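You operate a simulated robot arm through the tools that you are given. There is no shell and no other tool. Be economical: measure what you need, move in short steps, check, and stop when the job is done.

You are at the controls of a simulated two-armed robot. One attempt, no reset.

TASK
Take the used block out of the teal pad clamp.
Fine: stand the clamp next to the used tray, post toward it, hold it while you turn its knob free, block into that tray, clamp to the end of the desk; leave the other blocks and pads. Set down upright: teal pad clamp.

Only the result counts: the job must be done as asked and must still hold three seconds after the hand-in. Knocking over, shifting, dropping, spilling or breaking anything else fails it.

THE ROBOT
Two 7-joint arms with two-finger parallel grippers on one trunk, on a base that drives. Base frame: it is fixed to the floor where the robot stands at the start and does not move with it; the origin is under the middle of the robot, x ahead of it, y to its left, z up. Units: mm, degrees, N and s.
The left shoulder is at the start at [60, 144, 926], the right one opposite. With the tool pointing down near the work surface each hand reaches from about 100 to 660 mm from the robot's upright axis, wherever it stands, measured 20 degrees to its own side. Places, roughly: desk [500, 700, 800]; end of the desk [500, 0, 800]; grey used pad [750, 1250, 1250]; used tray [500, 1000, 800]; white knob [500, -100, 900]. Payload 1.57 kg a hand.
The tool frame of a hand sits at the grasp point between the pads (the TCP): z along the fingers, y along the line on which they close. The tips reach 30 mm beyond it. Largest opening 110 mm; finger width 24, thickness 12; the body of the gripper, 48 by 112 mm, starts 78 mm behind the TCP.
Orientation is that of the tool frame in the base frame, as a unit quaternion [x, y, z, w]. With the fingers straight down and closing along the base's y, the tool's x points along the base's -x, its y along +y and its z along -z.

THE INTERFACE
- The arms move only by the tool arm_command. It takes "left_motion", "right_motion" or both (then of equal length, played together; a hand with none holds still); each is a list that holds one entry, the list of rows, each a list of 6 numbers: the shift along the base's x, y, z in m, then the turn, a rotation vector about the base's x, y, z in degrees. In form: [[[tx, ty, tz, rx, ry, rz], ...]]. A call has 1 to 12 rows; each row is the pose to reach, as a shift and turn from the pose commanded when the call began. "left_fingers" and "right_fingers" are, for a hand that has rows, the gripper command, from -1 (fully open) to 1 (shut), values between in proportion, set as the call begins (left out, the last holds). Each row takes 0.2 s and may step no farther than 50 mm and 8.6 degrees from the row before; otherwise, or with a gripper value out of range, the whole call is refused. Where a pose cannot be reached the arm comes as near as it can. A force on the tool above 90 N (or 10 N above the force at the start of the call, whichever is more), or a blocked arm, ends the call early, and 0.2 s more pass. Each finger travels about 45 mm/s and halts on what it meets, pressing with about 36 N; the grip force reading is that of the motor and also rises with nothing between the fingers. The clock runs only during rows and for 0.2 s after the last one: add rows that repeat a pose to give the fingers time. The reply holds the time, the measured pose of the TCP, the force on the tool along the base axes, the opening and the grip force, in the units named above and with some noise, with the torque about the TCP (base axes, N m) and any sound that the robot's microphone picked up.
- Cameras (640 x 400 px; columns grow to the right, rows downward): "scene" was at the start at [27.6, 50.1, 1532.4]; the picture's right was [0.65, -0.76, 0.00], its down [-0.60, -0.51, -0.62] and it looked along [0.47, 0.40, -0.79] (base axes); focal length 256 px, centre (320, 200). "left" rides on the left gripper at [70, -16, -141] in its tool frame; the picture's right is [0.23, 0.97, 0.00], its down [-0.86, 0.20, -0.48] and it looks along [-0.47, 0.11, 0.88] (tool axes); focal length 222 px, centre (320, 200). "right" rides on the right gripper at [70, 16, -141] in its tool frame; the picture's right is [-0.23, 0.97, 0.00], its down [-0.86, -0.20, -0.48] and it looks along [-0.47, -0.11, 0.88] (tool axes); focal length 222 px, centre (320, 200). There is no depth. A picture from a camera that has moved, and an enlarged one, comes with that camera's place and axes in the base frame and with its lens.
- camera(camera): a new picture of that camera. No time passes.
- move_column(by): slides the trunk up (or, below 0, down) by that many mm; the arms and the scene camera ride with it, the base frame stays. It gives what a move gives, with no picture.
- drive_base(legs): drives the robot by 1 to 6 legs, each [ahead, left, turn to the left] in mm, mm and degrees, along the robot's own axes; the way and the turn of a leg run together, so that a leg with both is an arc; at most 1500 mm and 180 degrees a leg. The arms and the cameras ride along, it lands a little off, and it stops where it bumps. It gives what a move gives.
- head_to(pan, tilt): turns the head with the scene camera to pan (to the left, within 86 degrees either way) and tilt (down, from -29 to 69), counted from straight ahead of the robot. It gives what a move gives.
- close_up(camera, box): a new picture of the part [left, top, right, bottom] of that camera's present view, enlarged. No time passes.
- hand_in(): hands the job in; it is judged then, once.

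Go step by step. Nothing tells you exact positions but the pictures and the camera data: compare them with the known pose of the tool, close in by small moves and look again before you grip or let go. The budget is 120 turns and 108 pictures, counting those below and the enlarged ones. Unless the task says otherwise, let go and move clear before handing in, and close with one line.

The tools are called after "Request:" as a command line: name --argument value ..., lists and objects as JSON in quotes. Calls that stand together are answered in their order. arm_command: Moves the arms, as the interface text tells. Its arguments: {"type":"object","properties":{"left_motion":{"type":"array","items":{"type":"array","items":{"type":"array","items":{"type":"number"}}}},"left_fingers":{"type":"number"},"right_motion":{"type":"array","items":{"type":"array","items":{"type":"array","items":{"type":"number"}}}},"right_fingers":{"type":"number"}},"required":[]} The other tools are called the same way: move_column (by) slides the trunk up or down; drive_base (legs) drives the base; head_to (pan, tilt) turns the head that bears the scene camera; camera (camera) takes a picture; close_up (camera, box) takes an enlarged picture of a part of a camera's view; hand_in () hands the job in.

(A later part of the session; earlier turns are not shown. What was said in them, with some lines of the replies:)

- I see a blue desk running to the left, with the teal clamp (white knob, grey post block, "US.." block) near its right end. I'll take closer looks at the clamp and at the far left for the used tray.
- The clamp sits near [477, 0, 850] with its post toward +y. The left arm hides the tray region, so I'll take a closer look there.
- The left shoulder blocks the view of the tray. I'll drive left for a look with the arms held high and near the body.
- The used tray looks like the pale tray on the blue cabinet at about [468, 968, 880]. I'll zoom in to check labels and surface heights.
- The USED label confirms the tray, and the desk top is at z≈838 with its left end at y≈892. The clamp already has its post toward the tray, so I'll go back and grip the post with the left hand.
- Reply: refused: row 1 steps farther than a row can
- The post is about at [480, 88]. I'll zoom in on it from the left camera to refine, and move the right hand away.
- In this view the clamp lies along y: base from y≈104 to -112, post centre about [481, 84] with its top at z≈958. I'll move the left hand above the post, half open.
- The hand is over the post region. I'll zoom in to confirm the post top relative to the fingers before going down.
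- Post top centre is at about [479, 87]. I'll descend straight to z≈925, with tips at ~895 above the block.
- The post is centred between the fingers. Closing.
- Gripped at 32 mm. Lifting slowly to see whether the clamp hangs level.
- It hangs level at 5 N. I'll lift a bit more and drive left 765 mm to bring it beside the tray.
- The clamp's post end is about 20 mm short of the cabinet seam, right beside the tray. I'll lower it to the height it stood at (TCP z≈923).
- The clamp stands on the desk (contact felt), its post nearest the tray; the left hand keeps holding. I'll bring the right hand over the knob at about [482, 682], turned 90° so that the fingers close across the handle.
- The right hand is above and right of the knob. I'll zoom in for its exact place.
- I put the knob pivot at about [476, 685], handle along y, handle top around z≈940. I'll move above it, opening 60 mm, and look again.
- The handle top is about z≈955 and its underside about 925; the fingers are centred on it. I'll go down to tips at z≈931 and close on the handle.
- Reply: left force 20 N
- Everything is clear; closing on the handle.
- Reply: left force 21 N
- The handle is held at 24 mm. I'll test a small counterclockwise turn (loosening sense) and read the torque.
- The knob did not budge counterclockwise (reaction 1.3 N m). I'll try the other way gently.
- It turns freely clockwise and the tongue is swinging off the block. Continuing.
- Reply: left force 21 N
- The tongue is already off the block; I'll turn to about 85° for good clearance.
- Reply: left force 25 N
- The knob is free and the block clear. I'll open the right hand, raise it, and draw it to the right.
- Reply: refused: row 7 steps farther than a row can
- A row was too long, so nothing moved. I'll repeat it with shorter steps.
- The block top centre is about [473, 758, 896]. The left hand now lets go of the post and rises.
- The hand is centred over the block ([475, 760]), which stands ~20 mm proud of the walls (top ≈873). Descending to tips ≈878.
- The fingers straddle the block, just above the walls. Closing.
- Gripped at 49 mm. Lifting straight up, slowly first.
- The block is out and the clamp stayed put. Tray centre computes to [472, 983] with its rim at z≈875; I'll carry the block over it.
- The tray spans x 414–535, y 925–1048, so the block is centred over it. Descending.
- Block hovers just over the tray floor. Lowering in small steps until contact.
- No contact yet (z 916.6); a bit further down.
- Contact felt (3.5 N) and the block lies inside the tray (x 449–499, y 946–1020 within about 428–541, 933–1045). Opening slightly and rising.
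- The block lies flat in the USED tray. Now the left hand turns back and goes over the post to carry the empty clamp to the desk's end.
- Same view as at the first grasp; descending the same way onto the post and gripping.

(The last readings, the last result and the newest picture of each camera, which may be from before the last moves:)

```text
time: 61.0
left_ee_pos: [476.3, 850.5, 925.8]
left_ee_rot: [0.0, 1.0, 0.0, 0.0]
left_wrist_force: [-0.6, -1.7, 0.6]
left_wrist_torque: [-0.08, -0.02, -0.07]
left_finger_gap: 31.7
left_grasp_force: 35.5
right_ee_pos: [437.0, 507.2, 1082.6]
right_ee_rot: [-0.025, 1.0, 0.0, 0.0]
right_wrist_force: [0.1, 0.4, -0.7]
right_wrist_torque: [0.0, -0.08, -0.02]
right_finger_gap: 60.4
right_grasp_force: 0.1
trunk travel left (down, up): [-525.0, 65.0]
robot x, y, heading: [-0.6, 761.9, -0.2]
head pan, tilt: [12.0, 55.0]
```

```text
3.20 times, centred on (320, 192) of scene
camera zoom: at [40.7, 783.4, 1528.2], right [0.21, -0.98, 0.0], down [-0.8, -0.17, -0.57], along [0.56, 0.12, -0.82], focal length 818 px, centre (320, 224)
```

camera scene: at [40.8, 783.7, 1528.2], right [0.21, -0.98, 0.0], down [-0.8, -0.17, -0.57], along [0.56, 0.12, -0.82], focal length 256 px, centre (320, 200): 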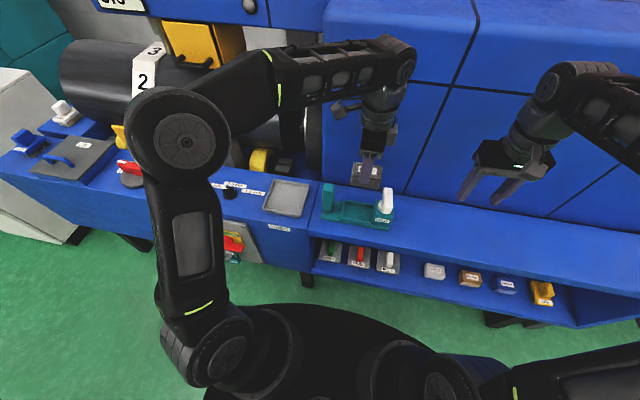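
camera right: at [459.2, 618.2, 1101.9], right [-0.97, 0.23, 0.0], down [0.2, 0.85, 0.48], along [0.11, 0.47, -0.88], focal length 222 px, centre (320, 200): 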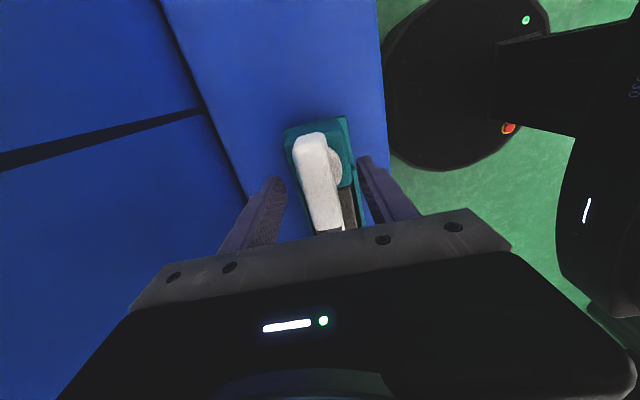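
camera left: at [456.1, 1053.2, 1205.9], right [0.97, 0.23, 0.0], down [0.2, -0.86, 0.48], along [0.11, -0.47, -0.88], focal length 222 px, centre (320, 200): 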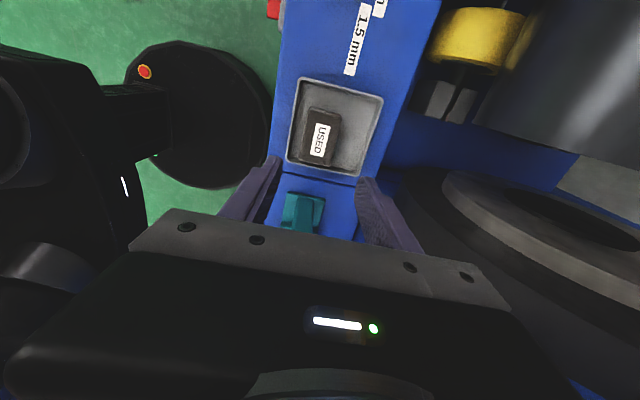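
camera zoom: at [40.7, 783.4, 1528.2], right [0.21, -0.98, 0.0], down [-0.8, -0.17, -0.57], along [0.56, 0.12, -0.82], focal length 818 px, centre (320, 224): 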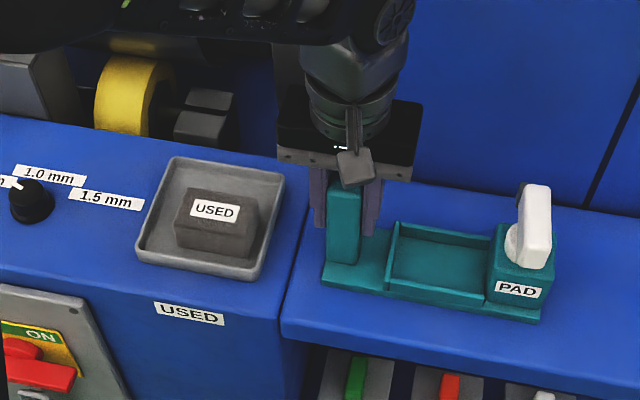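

Gripped. Lifting 60 mm and driving back to the desk's right end.

Request:
arm_command --left_motion '[[[0, 0, 0.01, 0, 0, 0], [0, 0, 0.03, 0, 0, 0], [0, 0, 0.06, 0, 0, 0], [0, 0, 0.06, 0, 0, 0]]]'

Request:
drive_base --legs '[[0, -400, 0], [0, -368, 0]]'

Request:
head_to --pan 0 --tilt 55

Request:
camera --camera "scene"

Request:
close_up --camera "scene" --box '[220, 120, 420, 245]'

```text
time: 62.0
left_ee_pos: [475.1, 851.2, 985.5]
left_ee_rot: [0.0, 1.0, 0.0, -0.001]
left_wrist_force: [-0.4, 0.4, -5.5]
left_wrist_torque: [0.55, 0.0, 0.03]
left_finger_gap: 31.8
left_grasp_force: 36.4
right_ee_pos: [436.6, 506.7, 1081.8]
right_ee_rot: [-0.026, 1.0, 0.0, 0.001]
right_wrist_force: [-0.4, -0.2, -0.6]
right_wrist_torque: [0.03, -0.02, -0.01]
right_finger_gap: 60.7
right_grasp_force: 0.1
trunk travel left (down, up): [-525.0, 65.0]
robot x, y, heading: [2.7, 765.0, -0.1]
head pan, tilt: [12.0, 55.0]
```

```text
time: 66.5
left_ee_pos: [475.9, 89.0, 985.1]
left_ee_rot: [-0.002, 1.0, 0.001, 0.0]
left_wrist_force: [0.0, 0.3, -5.0]
left_wrist_torque: [0.5, -0.02, 0.0]
left_finger_gap: 32.1
left_grasp_force: 35.1
right_ee_pos: [440.5, -257.0, 1081.9]
right_ee_rot: [-0.029, 1.0, 0.0, 0.0]
right_wrist_force: [-0.7, -0.6, 0.3]
right_wrist_torque: [0.04, -0.02, -0.01]
right_finger_gap: 60.5
right_grasp_force: 0.1
trunk travel left (down, up): [-525.0, 65.0]
robot x, y, heading: [1.6, 1.4, 0.4]
head pan, tilt: [12.0, 55.0]
```

```text
time: 67.2
left_ee_pos: [477.5, 88.7, 985.5]
left_ee_rot: [-0.002, 1.0, 0.0, 0.0]
left_wrist_force: [0.1, -0.7, -4.8]
left_wrist_torque: [0.49, 0.0, 0.03]
left_finger_gap: 31.8
left_grasp_force: 36.1
right_ee_pos: [440.8, -254.9, 1082.3]
right_ee_rot: [-0.029, 1.0, -0.001, 0.0]
right_wrist_force: [0.4, -0.3, -0.1]
right_wrist_torque: [-0.02, -0.05, -0.01]
right_finger_gap: 60.7
right_grasp_force: 0.1
trunk travel left (down, up): [-525.0, 65.0]
robot x, y, heading: [0.7, -1.4, 0.5]
head pan, tilt: [0.0, 55.0]
```

```text
42 pictures are left
camera scene: at [44.4, 5.0, 1528.2], right [0.01, -1.0, 0.0], down [-0.82, 0.0, -0.57], along [0.57, 0.0, -0.82], focal length 256 px, centre (320, 200)
```

scene: 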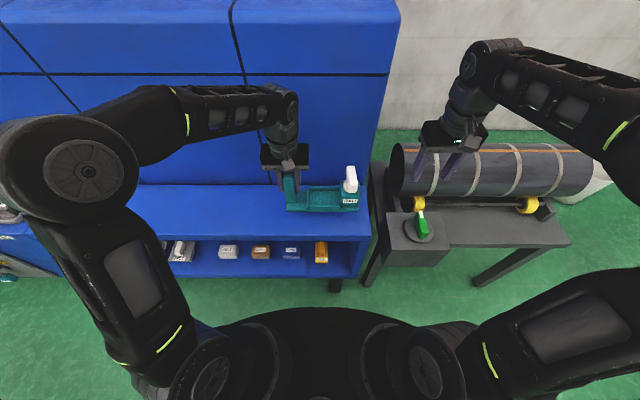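

```text
3.20 times, centred on (320, 182) of scene
camera zoom: at [44.4, 5.0, 1528.2], right [0.01, -1.0, 0.0], down [-0.82, 0.0, -0.57], along [0.57, 0.0, -0.82], focal length 818 px, centre (320, 256)
```

zoom: 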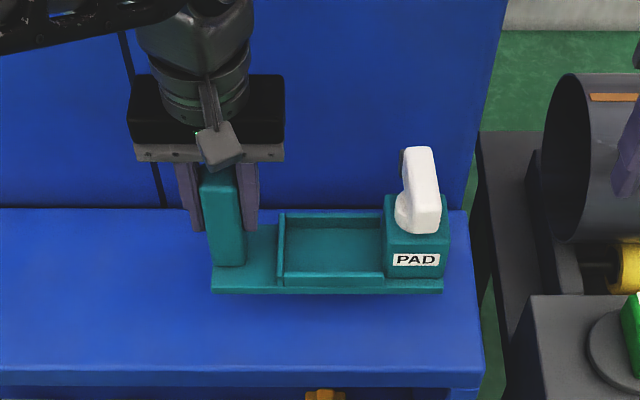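

The clamp is back above its original spot at the desk's end. Lowering to the desk.

Request:
arm_command --left_motion '[[[0, 0, -0.03, 0, 0, 0], [0, 0, -0.05, 0, 0, 0], [0, 0, -0.056, 0, 0, 0], [0, 0, -0.058, 0, 0, 0], [0, 0, -0.06, 0, 0, 0], [0, 0, -0.061, 0, 0, 0]]]'

Request:
close_up --camera "scene" --box '[220, 120, 420, 245]'

```text
time: 68.6
left_ee_pos: [478.6, 88.3, 925.5]
left_ee_rot: [-0.002, 1.0, 0.0, 0.0]
left_wrist_force: [0.0, 1.7, -2.2]
left_wrist_torque: [0.01, 0.07, 0.07]
left_finger_gap: 31.7
left_grasp_force: 36.1
right_ee_pos: [440.5, -255.2, 1082.2]
right_ee_rot: [-0.029, 1.0, 0.0, 0.0]
right_wrist_force: [0.6, -0.5, 0.3]
right_wrist_torque: [0.01, 0.01, 0.0]
right_finger_gap: 60.4
right_grasp_force: 0.1
trunk travel left (down, up): [-525.0, 65.0]
robot x, y, heading: [0.9, 5.1, 0.6]
head pan, tilt: [0.0, 55.0]
```

```text
3.20 times, centred on (320, 182) of scene
camera zoom: at [44.2, 5.1, 1528.3], right [0.01, -1.0, 0.0], down [-0.82, 0.0, -0.57], along [0.57, 0.0, -0.82], focal length 818 px, centre (320, 256)
```

zoom: 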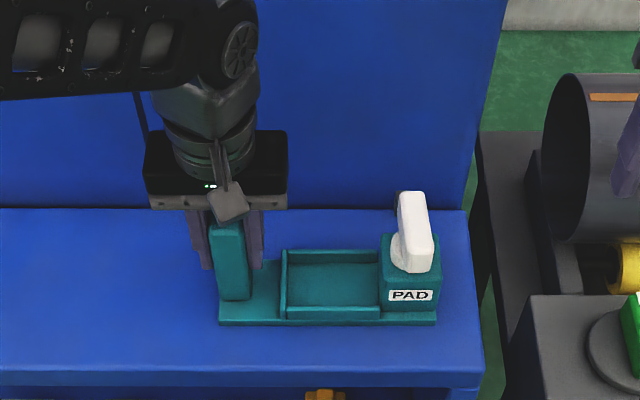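

Partial contact; one millimetre more, then release and rise.

Request:
arm_command --left_motion '[[[0, 0, -0.001, 0, 0, 0], [0, 0, -0.0015, 0, 0, 0], [0, 0, -0.0015, 0, 0, 0]]]'

Request:
arm_command --left_motion '[[[0, 0, 0, 0, 0, 0], [0, 0, 0, 0, 0, 0], [0, 0, 0, 0, 0, 0], [0, 0, 0.04, 0, 0, 0], [0, 0, 0.08, 0, 0, 0], [0, 0, 0.12, 0, 0, 0], [0, 0.04, 0.13, 0, 0, 0], [0, 0.08, 0.13, 0, 0, 0], [0, 0.12, 0.13, 0, 0, 0], [0, 0.12, 0.13, 0, 0, 0]]]' --left_fingers -0.3

Request:
close_up --camera "scene" --box '[220, 120, 420, 245]'

```text
time: 69.4
left_ee_pos: [478.1, 86.8, 924.6]
left_ee_rot: [-0.003, 1.0, 0.0, 0.002]
left_wrist_force: [6.4, 0.6, 24.3]
left_wrist_torque: [0.65, 0.6, -0.08]
left_finger_gap: 32.1
left_grasp_force: 36.0
right_ee_pos: [439.0, -255.0, 1083.0]
right_ee_rot: [-0.028, 1.0, 0.0, 0.0]
right_wrist_force: [-0.3, 1.3, -0.7]
right_wrist_torque: [0.0, -0.04, 0.04]
right_finger_gap: 60.5
right_grasp_force: 0.0
trunk travel left (down, up): [-525.0, 65.0]
robot x, y, heading: [6.1, 1.7, -0.1]
head pan, tilt: [0.0, 55.0]
```

```text
time: 71.6
left_ee_pos: [476.6, 206.9, 1053.4]
left_ee_rot: [-0.002, 1.0, 0.001, 0.0]
left_wrist_force: [0.1, 0.5, 0.1]
left_wrist_torque: [0.0, 0.0, -0.01]
left_finger_gap: 71.6
left_grasp_force: 0.1
right_ee_pos: [439.5, -256.4, 1082.7]
right_ee_rot: [-0.028, 1.0, 0.0, -0.001]
right_wrist_force: [0.0, 0.6, -1.4]
right_wrist_torque: [0.05, 0.0, -0.04]
right_finger_gap: 60.5
right_grasp_force: 0.0
trunk travel left (down, up): [-525.0, 65.0]
robot x, y, heading: [2.9, 4.7, 0.3]
head pan, tilt: [0.0, 55.0]
```

```text
3.20 times, centred on (320, 182) of scene
camera zoom: at [44.1, 4.4, 1528.2], right [0.01, -1.0, 0.0], down [-0.82, 0.0, -0.57], along [0.57, 0.0, -0.82], focal length 818 px, centre (320, 256)
```

zoom: 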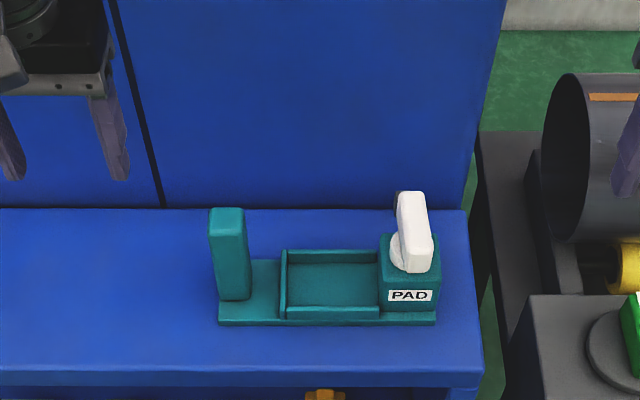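

The clamp stands upright and empty at the end of the desk, the block is in the USED tray, and both hands are clear.

Request:
hand_in

```text
The job is handed in.
```

The used block is in the used tray, and the teal pad clamp stands upright and empty at the end of the desk; I handed the job in, but no result came back.
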